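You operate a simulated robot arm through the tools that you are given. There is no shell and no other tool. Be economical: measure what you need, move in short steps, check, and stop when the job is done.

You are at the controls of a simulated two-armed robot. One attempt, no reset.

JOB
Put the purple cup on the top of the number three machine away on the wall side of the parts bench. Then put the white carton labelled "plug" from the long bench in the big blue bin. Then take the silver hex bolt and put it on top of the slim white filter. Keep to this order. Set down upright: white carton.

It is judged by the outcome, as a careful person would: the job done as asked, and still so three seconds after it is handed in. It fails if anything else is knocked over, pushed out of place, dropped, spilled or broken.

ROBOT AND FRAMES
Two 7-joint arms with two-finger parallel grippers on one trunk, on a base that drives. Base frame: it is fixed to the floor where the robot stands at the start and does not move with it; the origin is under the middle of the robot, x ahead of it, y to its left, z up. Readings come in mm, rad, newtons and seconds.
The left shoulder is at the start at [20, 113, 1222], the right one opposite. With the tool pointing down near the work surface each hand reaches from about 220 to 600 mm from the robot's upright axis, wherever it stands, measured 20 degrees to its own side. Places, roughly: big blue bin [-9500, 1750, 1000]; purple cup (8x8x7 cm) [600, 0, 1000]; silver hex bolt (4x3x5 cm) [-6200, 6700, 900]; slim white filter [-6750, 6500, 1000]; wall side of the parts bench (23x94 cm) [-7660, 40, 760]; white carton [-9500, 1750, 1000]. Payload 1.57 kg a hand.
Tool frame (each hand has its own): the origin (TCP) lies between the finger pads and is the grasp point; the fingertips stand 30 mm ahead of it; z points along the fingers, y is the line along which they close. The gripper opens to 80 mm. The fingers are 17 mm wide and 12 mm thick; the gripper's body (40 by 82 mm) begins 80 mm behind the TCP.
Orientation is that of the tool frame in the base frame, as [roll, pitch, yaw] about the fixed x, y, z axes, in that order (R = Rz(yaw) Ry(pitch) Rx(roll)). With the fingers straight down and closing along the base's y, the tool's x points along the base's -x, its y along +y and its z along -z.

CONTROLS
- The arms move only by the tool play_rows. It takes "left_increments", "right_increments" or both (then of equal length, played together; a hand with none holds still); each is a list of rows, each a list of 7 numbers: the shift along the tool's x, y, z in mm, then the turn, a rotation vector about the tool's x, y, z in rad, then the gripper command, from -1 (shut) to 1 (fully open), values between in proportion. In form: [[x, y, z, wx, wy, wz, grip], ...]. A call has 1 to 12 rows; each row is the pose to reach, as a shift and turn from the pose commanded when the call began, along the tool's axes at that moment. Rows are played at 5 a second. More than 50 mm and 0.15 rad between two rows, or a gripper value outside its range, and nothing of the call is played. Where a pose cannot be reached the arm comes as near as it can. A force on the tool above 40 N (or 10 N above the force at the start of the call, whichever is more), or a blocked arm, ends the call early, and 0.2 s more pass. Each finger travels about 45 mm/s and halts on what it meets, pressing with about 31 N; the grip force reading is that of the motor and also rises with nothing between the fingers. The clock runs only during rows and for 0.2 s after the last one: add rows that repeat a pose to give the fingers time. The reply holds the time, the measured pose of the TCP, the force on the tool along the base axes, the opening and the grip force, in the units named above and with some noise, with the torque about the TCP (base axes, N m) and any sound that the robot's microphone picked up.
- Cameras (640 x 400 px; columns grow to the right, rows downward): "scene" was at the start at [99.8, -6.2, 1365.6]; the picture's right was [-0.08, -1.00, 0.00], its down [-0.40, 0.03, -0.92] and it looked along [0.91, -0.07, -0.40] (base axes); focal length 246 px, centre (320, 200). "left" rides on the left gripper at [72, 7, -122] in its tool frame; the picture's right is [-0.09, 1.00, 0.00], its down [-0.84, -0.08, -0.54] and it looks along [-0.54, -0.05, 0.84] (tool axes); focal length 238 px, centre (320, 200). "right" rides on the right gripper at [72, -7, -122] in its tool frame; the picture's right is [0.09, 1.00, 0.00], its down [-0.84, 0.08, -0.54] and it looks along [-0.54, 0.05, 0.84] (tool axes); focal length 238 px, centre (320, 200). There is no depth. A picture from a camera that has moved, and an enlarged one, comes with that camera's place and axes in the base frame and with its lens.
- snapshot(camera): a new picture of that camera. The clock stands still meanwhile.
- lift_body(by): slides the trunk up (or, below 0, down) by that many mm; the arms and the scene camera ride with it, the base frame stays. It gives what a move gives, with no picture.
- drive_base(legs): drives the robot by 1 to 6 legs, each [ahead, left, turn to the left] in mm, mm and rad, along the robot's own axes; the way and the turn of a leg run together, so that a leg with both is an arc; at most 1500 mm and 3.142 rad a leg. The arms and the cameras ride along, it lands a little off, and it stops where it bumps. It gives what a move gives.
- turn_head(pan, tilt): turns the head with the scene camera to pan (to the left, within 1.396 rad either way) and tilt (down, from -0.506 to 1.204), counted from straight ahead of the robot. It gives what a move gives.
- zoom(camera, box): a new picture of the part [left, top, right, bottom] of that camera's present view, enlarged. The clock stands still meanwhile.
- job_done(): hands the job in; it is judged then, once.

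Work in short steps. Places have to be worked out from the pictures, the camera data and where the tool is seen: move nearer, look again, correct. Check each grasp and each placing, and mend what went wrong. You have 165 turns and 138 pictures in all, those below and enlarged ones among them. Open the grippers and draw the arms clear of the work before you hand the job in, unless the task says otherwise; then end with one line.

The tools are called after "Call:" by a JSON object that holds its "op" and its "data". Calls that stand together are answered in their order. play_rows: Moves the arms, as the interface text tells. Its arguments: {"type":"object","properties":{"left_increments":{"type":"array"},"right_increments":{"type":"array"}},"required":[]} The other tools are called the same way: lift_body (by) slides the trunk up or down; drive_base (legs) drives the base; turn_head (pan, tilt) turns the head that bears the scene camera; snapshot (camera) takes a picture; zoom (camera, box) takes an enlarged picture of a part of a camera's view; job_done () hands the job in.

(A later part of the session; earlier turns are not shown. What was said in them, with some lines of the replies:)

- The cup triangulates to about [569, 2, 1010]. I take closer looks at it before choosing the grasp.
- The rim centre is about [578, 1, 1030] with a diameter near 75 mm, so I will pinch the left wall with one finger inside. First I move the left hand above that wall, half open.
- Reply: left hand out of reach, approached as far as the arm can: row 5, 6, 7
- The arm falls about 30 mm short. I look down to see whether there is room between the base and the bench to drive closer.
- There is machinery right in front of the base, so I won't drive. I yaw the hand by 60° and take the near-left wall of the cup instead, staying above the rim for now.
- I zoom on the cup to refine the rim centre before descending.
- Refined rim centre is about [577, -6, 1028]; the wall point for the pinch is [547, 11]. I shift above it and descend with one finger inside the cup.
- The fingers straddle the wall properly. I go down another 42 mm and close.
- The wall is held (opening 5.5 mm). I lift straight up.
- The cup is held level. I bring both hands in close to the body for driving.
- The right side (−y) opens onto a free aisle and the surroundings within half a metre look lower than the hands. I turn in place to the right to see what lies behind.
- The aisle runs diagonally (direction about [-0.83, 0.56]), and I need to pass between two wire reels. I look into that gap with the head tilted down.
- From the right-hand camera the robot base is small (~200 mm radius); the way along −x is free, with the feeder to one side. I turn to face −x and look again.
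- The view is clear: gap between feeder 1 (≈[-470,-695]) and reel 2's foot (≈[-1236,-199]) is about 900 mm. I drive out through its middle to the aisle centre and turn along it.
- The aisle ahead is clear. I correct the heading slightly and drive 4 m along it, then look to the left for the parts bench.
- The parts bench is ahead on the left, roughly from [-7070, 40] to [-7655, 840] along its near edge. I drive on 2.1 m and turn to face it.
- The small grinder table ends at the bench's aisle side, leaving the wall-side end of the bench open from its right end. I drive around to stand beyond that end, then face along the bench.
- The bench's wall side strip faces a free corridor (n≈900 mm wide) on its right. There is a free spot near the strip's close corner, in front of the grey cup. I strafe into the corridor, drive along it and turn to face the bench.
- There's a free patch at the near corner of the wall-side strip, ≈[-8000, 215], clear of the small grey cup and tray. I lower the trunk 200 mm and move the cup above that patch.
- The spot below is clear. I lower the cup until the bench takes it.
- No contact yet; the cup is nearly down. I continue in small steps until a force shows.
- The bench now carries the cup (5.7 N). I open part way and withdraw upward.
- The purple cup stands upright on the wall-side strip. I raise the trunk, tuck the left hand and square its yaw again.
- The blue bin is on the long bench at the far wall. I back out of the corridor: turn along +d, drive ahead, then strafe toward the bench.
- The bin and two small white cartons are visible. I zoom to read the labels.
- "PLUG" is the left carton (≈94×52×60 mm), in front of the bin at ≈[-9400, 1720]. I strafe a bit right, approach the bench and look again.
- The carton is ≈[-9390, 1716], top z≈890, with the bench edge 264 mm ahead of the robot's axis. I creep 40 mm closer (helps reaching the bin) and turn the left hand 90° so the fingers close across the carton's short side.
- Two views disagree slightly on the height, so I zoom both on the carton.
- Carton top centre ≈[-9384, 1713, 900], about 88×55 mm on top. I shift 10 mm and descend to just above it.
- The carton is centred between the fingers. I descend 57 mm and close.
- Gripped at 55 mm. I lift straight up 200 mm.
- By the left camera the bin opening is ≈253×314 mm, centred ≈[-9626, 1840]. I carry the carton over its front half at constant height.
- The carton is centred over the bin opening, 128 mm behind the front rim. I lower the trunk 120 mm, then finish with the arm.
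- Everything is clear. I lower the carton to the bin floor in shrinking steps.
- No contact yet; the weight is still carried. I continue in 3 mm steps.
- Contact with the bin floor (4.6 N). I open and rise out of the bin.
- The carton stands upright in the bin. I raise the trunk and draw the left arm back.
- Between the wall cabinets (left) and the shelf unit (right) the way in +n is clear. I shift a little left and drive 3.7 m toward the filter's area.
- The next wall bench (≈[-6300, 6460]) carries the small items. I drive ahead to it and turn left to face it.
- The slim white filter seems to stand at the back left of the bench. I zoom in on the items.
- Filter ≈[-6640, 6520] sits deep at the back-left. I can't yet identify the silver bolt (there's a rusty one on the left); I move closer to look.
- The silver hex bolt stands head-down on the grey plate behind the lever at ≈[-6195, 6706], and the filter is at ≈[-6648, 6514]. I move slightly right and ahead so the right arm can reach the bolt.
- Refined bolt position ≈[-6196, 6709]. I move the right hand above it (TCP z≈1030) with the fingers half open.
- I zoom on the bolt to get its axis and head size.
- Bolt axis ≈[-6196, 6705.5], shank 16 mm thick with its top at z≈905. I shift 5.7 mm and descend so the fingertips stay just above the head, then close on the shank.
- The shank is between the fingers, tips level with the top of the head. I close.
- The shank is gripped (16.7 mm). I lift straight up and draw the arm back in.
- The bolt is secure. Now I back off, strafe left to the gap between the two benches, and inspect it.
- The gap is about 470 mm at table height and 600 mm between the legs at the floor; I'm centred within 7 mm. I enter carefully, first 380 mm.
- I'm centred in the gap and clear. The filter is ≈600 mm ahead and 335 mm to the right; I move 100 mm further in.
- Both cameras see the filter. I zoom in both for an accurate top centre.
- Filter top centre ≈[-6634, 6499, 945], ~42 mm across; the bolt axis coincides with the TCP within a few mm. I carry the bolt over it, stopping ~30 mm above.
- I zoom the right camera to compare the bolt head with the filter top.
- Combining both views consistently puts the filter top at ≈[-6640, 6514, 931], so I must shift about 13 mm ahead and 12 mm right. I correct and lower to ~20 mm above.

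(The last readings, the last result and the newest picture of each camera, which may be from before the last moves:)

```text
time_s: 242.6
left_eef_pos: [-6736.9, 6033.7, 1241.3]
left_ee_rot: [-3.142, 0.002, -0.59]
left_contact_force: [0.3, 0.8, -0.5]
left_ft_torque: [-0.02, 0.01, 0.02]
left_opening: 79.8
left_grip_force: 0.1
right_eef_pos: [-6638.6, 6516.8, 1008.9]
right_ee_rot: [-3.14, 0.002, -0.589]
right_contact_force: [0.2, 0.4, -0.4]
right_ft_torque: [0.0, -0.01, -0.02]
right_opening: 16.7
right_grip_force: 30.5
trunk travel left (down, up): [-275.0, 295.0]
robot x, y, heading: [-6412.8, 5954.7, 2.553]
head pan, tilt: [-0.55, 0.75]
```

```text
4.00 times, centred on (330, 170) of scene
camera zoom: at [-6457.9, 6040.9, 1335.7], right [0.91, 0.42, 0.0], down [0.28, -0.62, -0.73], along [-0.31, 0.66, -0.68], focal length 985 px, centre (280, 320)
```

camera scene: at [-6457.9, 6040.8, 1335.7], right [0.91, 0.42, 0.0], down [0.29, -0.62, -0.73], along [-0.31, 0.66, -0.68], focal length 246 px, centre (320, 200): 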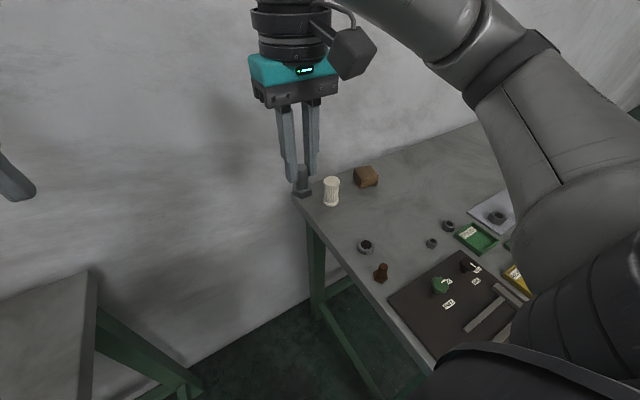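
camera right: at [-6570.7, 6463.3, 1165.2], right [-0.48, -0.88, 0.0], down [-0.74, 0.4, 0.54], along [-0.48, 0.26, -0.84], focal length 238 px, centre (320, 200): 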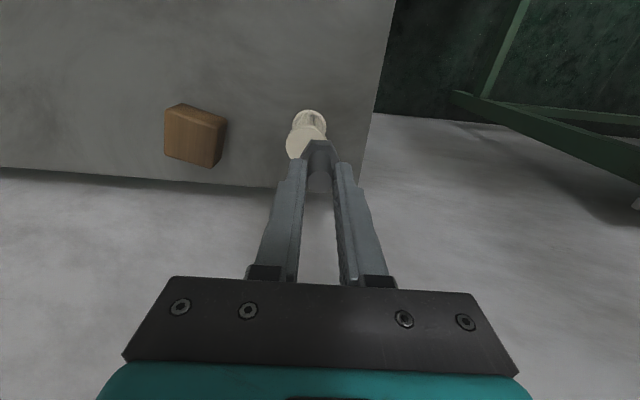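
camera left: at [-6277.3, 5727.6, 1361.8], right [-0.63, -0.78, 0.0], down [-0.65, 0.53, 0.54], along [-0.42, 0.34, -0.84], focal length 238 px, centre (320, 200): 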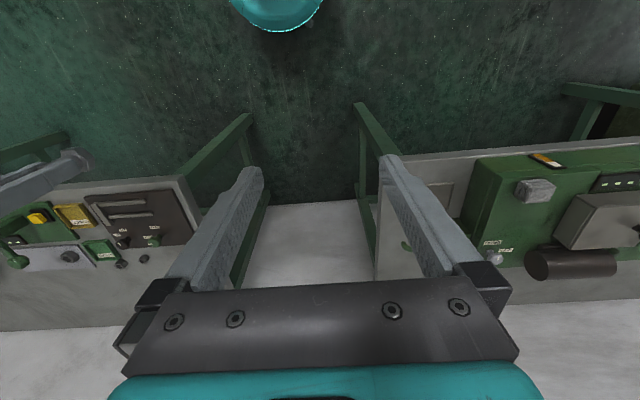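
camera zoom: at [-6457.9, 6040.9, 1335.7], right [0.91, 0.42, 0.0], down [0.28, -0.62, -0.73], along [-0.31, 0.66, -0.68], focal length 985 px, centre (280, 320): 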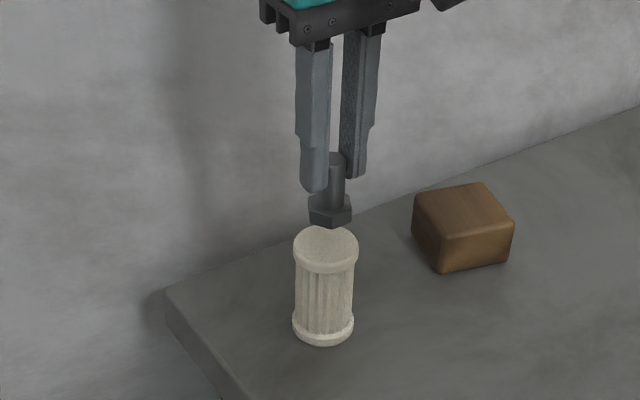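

The bolt is centred over the filter within 2–3 mm. I lower slowly until contact.

Call:
{"op": "play_rows", "data": {"right_increments": [[-1, 0, 8, 0, 0, 0, -1], [-1, 0, 13, 0, 0, 0, -1], [-1, 0, 15, 0, 0, 0, -1], [-1, 0, 17, 0, 0, 0, -1], [-1, 0, 17, 0, 0, 0, -1]]}}

Call:
{"op": "zoom", "data": {"camera": "scene", "box": [290, 120, 370, 220]}}

```text
time_s: 243.8
left_eef_pos: [-6736.2, 6033.3, 1239.9]
left_ee_rot: [3.141, 0.001, -0.59]
left_contact_force: [0.5, 0.5, -0.2]
left_ft_torque: [0.01, 0.0, 0.02]
left_opening: 79.9
left_grip_force: 0.0
right_eef_pos: [-6638.9, 6516.0, 992.1]
right_ee_rot: [-3.14, 0.003, -0.59]
right_contact_force: [-0.2, -0.3, -1.3]
right_ft_torque: [0.0, 0.02, 0.02]
right_opening: 16.9
right_grip_force: 31.2
trunk travel left (down, up): [-275.0, 295.0]
robot x, y, heading: [-6413.2, 5958.0, 2.55]
head pan, tilt: [-0.55, 0.75]
```

```text
4.00 times, centred on (330, 170) of scene
camera zoom: at [-6457.9, 6040.9, 1335.7], right [0.91, 0.42, 0.0], down [0.28, -0.62, -0.73], along [-0.31, 0.66, -0.68], focal length 985 px, centre (280, 320)
```

zoom: 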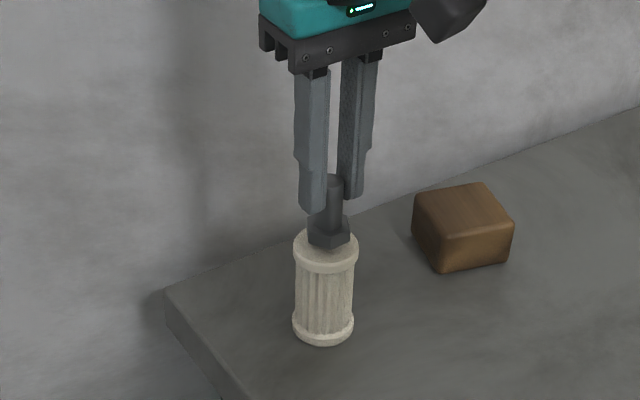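

Very close now. I nudge 1.5 mm left and continue in ~1.5 mm steps until the force changes.

Call:
{"op": "play_rows", "data": {"right_increments": [[0, 1.5, 0, 0, 0, 0, -1], [0, 1.5, 1.5, 0, 0, 0, -1], [0, 1.5, 3, 0, 0, 0, -1], [0, 1.5, 4, 0, 0, 0, -1], [0, 1.5, 4, 0, 0, 0, -1]]}}

```text
time_s: 245.0
left_eef_pos: [-6736.7, 6032.8, 1239.9]
left_ee_rot: [3.14, 0.002, -0.591]
left_contact_force: [0.6, -0.3, -0.8]
left_ft_torque: [-0.03, -0.03, 0.03]
left_opening: 80.3
left_grip_force: 0.1
right_eef_pos: [-6639.9, 6514.8, 987.9]
right_ee_rot: [-3.141, 0.002, -0.591]
right_contact_force: [-1.1, 0.1, -1.4]
right_ft_torque: [0.02, -0.01, -0.02]
right_opening: 16.5
right_grip_force: 31.2
trunk travel left (down, up): [-275.0, 295.0]
robot x, y, heading: [-6414.3, 5956.7, 2.549]
head pan, tilt: [-0.55, 0.75]
```

No contact yet. I continue a few millimetres more in 1 mm steps.

Call:
{"op": "play_rows", "data": {"right_increments": [[0, 0, 1, 0, 0, 0, -1], [0, 0, 2, 0, 0, 0, -1], [0, 0, 3, 0, 0, 0, -1], [0, 0, 3, 0, 0, 0, -1]]}}

Call:
{"op": "zoom", "data": {"camera": "scene", "box": [300, 150, 360, 210]}}

```text
time_s: 246.0
left_eef_pos: [-6736.7, 6034.1, 1240.9]
left_ee_rot: [3.141, 0.002, -0.59]
left_contact_force: [-0.9, -0.7, -0.1]
left_ft_torque: [0.0, 0.01, -0.01]
left_opening: 80.1
left_grip_force: 0.0
right_eef_pos: [-6638.9, 6514.8, 984.5]
right_ee_rot: [-3.141, 0.003, -0.591]
right_contact_force: [0.8, -0.4, -1.4]
right_ft_torque: [0.0, 0.0, 0.02]
right_opening: 16.8
right_grip_force: 30.7
trunk travel left (down, up): [-275.0, 295.0]
robot x, y, heading: [-6414.1, 5957.2, 2.55]
head pan, tilt: [-0.55, 0.75]
```

```text
6.67 times, centred on (330, 180) of scene
camera zoom: at [-6457.9, 6040.9, 1335.7], right [0.91, 0.42, 0.0], down [0.28, -0.62, -0.73], along [-0.31, 0.66, -0.68], focal length 1641 px, centre (253, 333)
```

zoom: 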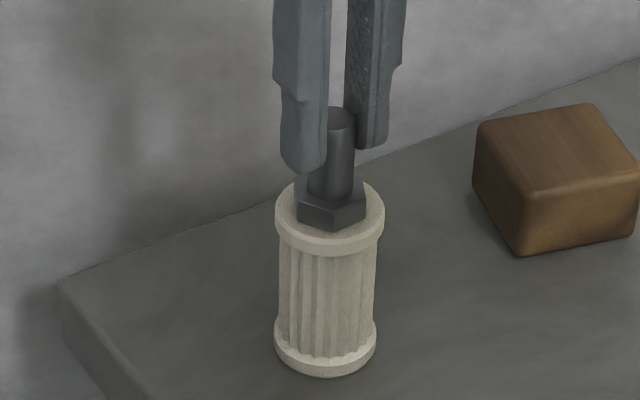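

The head looks almost seated and centred. I keep lowering by 1 mm steps.

Call:
{"op": "play_rows", "data": {"right_increments": [[0, 0, 1, 0, 0, 0, -1], [0, 0, 2, 0, 0, 0, -1], [0, 0, 3, 0, 0, 0, -1], [0, 0, 3, 0, 0, 0, -1]]}}

```text
time_s: 247.0
left_eef_pos: [-6736.2, 6032.6, 1240.1]
left_ee_rot: [-3.141, 0.002, -0.59]
left_contact_force: [0.1, 0.2, 0.2]
left_ft_torque: [-0.03, -0.02, -0.02]
left_opening: 80.0
left_grip_force: 0.1
right_eef_pos: [-6640.1, 6515.8, 983.0]
right_ee_rot: [-3.141, 0.006, -0.59]
right_contact_force: [0.9, 0.0, 10.5]
right_ft_torque: [-0.02, -0.05, -0.01]
right_opening: 16.6
right_grip_force: 31.4
trunk travel left (down, up): [-275.0, 295.0]
robot x, y, heading: [-6413.4, 5959.1, 2.552]
head pan, tilt: [-0.55, 0.75]
```

Contact with 10 N and hardly any torque: seated and centred. I relieve the preload, open gently, and check.

Call:
{"op": "play_rows", "data": {"right_increments": [[0, 0, -1, 0, 0, 0, -1], [0, 0, -1, 0, 0, 0, -0.55], [0, 0, -1, 0, 0, 0, -0.3], [0, 0, -1, 0, 0, 0, -0.1], [0, 0, -1, 0, 0, 0, -0.1], [0, 0, -1, 0, 0, 0, -0.1]]}}

Call:
{"op": "zoom", "data": {"camera": "scene", "box": [300, 150, 360, 210]}}

Call:
{"op": "zoom", "data": {"camera": "right", "box": [260, 90, 380, 210]}}

```text
time_s: 248.4
left_eef_pos: [-6736.6, 6033.4, 1240.0]
left_ee_rot: [3.141, 0.001, -0.591]
left_contact_force: [-0.2, -0.2, -0.4]
left_ft_torque: [0.0, -0.01, 0.0]
left_opening: 80.1
left_grip_force: 0.0
right_eef_pos: [-6639.2, 6516.2, 982.5]
right_ee_rot: [-3.141, 0.001, -0.59]
right_contact_force: [0.2, -0.5, -0.4]
right_ft_torque: [0.01, -0.02, 0.04]
right_opening: 36.1
right_grip_force: 0.1
trunk travel left (down, up): [-275.0, 295.0]
robot x, y, heading: [-6410.3, 5954.3, 2.555]
head pan, tilt: [-0.55, 0.75]
```

```text
6.67 times, centred on (330, 180) of scene
camera zoom: at [-6457.8, 6040.8, 1335.7], right [0.91, 0.42, 0.0], down [0.28, -0.62, -0.73], along [-0.31, 0.66, -0.68], focal length 1641 px, centre (253, 333)
```

zoom: 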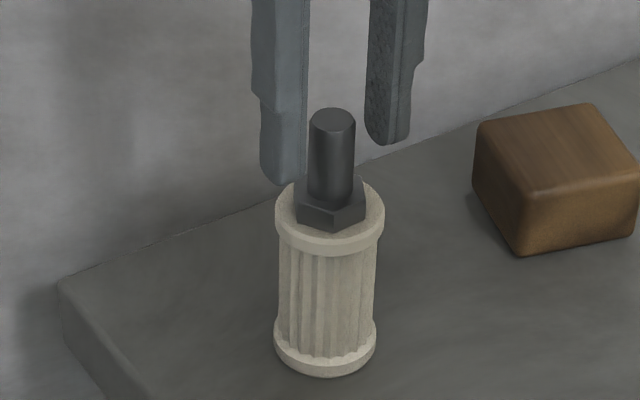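

```text
3.33 times, centred on (320, 150) of right
camera zoom: at [-6576.1, 6480.0, 1105.7], right [-0.48, -0.88, 0.0], down [-0.74, 0.4, 0.54], along [-0.48, 0.26, -0.84], focal length 794 px, centre (320, 367)
```

zoom: 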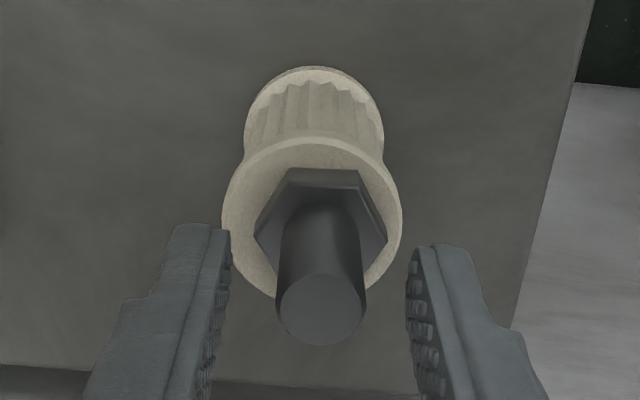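

The bolt stands upright and well centred on the filter. I raise the hand straight up and then draw it back.

Call:
{"op": "play_rows", "data": {"right_increments": [[0, 0, -10, 0, 0, 0, -0.1], [0, 0, -30, 0, 0, 0, 0.0], [0, 0, -70, 0, 0, 0, 0.1], [0, 0, -115, 0, 0, 0, 0.3], [0, 0, -160, 0, 0, 0, 0.6], [0, 0, -200, 0, 0, 0, 1], [35, 30, -240, 0, 0, 0, 1], [70, 60, -260, 0, 0, 0, 1], [105, 90, -270, 0, 0, 0, 1], [140, 120, -280, 0, 0, 0, 1], [165, 145, -280, 0, 0, 0, 1], [165, 145, -280, 0, 0, 0, 1]]}}

Call:
{"op": "drive_base", "data": {"legs": [[-480, 0, 0]]}}

Call:
{"op": "turn_head", "data": {"pan": -0.3, "tilt": 0.6}}

Call:
{"op": "snapshot", "data": {"camera": "scene"}}

```text
refused: row 7 steps farther than a row can; nothing moved
```

```text
time_s: 251.2
left_eef_pos: [-6336.0, 5765.1, 1240.9]
left_ee_rot: [3.14, 0.002, -0.588]
left_contact_force: [-0.2, -0.2, -0.8]
left_ft_torque: [0.01, 0.02, -0.01]
left_opening: 80.1
left_grip_force: 0.1
right_eef_pos: [-6240.1, 6246.8, 983.4]
right_ee_rot: [3.141, 0.001, -0.589]
right_contact_force: [0.3, -0.6, -0.5]
right_ft_torque: [0.02, 0.0, 0.02]
right_opening: 35.7
right_grip_force: 0.0
trunk travel left (down, up): [-275.0, 295.0]
robot x, y, heading: [-6013.2, 5688.4, 2.552]
head pan, tilt: [-0.55, 0.75]
```

```text
time_s: 252.0
left_eef_pos: [-6336.7, 5765.8, 1241.4]
left_ee_rot: [-3.141, 0.001, -0.586]
left_contact_force: [0.2, -0.3, -0.8]
left_ft_torque: [0.01, -0.02, -0.02]
left_opening: 80.0
left_grip_force: 0.1
right_eef_pos: [-6239.8, 6247.7, 982.9]
right_ee_rot: [3.141, 0.002, -0.587]
right_contact_force: [0.5, -0.6, -0.7]
right_ft_torque: [0.0, 0.04, 0.05]
right_opening: 36.1
right_grip_force: 0.0
trunk travel left (down, up): [-275.0, 295.0]
robot x, y, heading: [-6014.7, 5691.5, 2.557]
head pan, tilt: [-0.3, 0.6]
```

```text
38 pictures are left
camera scene: at [-6078.7, 5766.8, 1348.6], right [0.78, 0.63, 0.0], down [0.36, -0.44, -0.82], along [-0.52, 0.64, -0.57], focal length 246 px, centre (320, 200)
```

scene: 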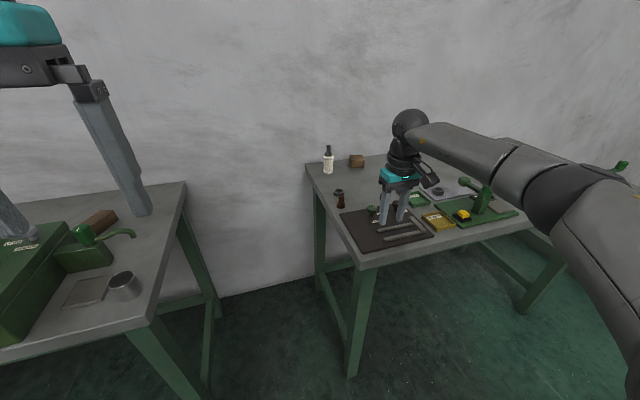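

The arm rows were refused, yet the base backed out with the hand still low; luckily the fingers straddled the bolt along the driving direction and it still stands. I raise the hand now and inspect closely.

Call:
{"op": "play_rows", "data": {"right_increments": [[0, 0, -40, 0, 0, 0, 0.2], [0, 0, -85, 0, 0, 0, 0.5], [0, 0, -130, 0, 0, 0, 0.8], [0, 0, -175, 0, 0, 0, 1], [0, 0, -220, 0, 0, 0, 1], [40, 0, -230, 0, 0, 0, 1], [80, 0, -240, 0, 0, 0, 1], [120, 20, -250, 0, 0, 0, 1], [140, 40, -250, 0, 0, 0, 1]]}}

Call:
{"op": "zoom", "data": {"camera": "scene", "box": [280, 130, 420, 220]}}

Call:
{"op": "zoom", "data": {"camera": "scene", "box": [300, 130, 560, 270]}}

```text
time_s: 254.0
left_eef_pos: [-6336.5, 5765.4, 1241.2]
left_ee_rot: [-3.14, 0.003, -0.586]
left_contact_force: [-0.2, -0.1, -0.1]
left_ft_torque: [-0.03, -0.01, 0.02]
left_opening: 80.0
left_grip_force: 0.0
right_eef_pos: [-6146.3, 6135.9, 1232.7]
right_ee_rot: [3.141, 0.001, -0.589]
right_contact_force: [-0.4, 0.4, 0.1]
right_ft_torque: [-0.01, 0.04, -0.01]
right_opening: 79.9
right_grip_force: 0.0
trunk travel left (down, up): [-275.0, 295.0]
robot x, y, heading: [-6010.2, 5693.6, 2.548]
head pan, tilt: [-0.3, 0.6]
```

```text
4.44 times, centred on (350, 175) of scene
camera zoom: at [-6078.9, 5766.6, 1348.6], right [0.78, 0.63, 0.0], down [0.36, -0.44, -0.83], along [-0.52, 0.64, -0.56], focal length 1094 px, centre (187, 311)
```

zoom: 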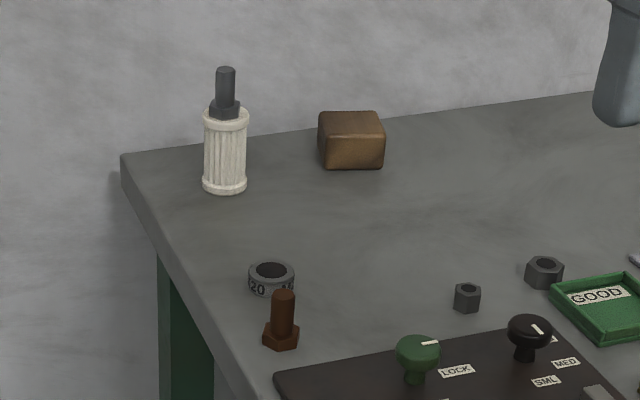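

```text
2.46 times, centred on (430, 200) of scene
camera zoom: at [-6078.9, 5766.6, 1348.6], right [0.78, 0.63, 0.0], down [0.36, -0.44, -0.83], along [-0.52, 0.64, -0.56], focal length 606 px, centre (49, 200)
```

zoom: 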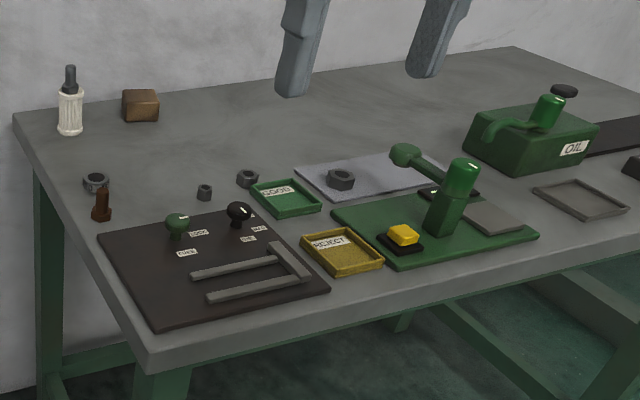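

The bolt stands upright on the filter, nothing else on the bench has moved, both grippers are open and the arms are clear of the work. I hand the job in.

Call:
{"op": "job_done", "data": {}}

```text
The job is handed in.
```

I've handed the job in with all three parts done, in the order you gave: the purple cup stands on the wall side of the parts bench, the "plug" carton stands upright in the big blue bin, and the silver hex bolt stands on top of the slim white filter. After I let go of the bolt, a rejected arm command meant the base backed away while the hand was still around it. Close-up pictures afterwards showed the bolt still upright and nothing else on that bench moved.
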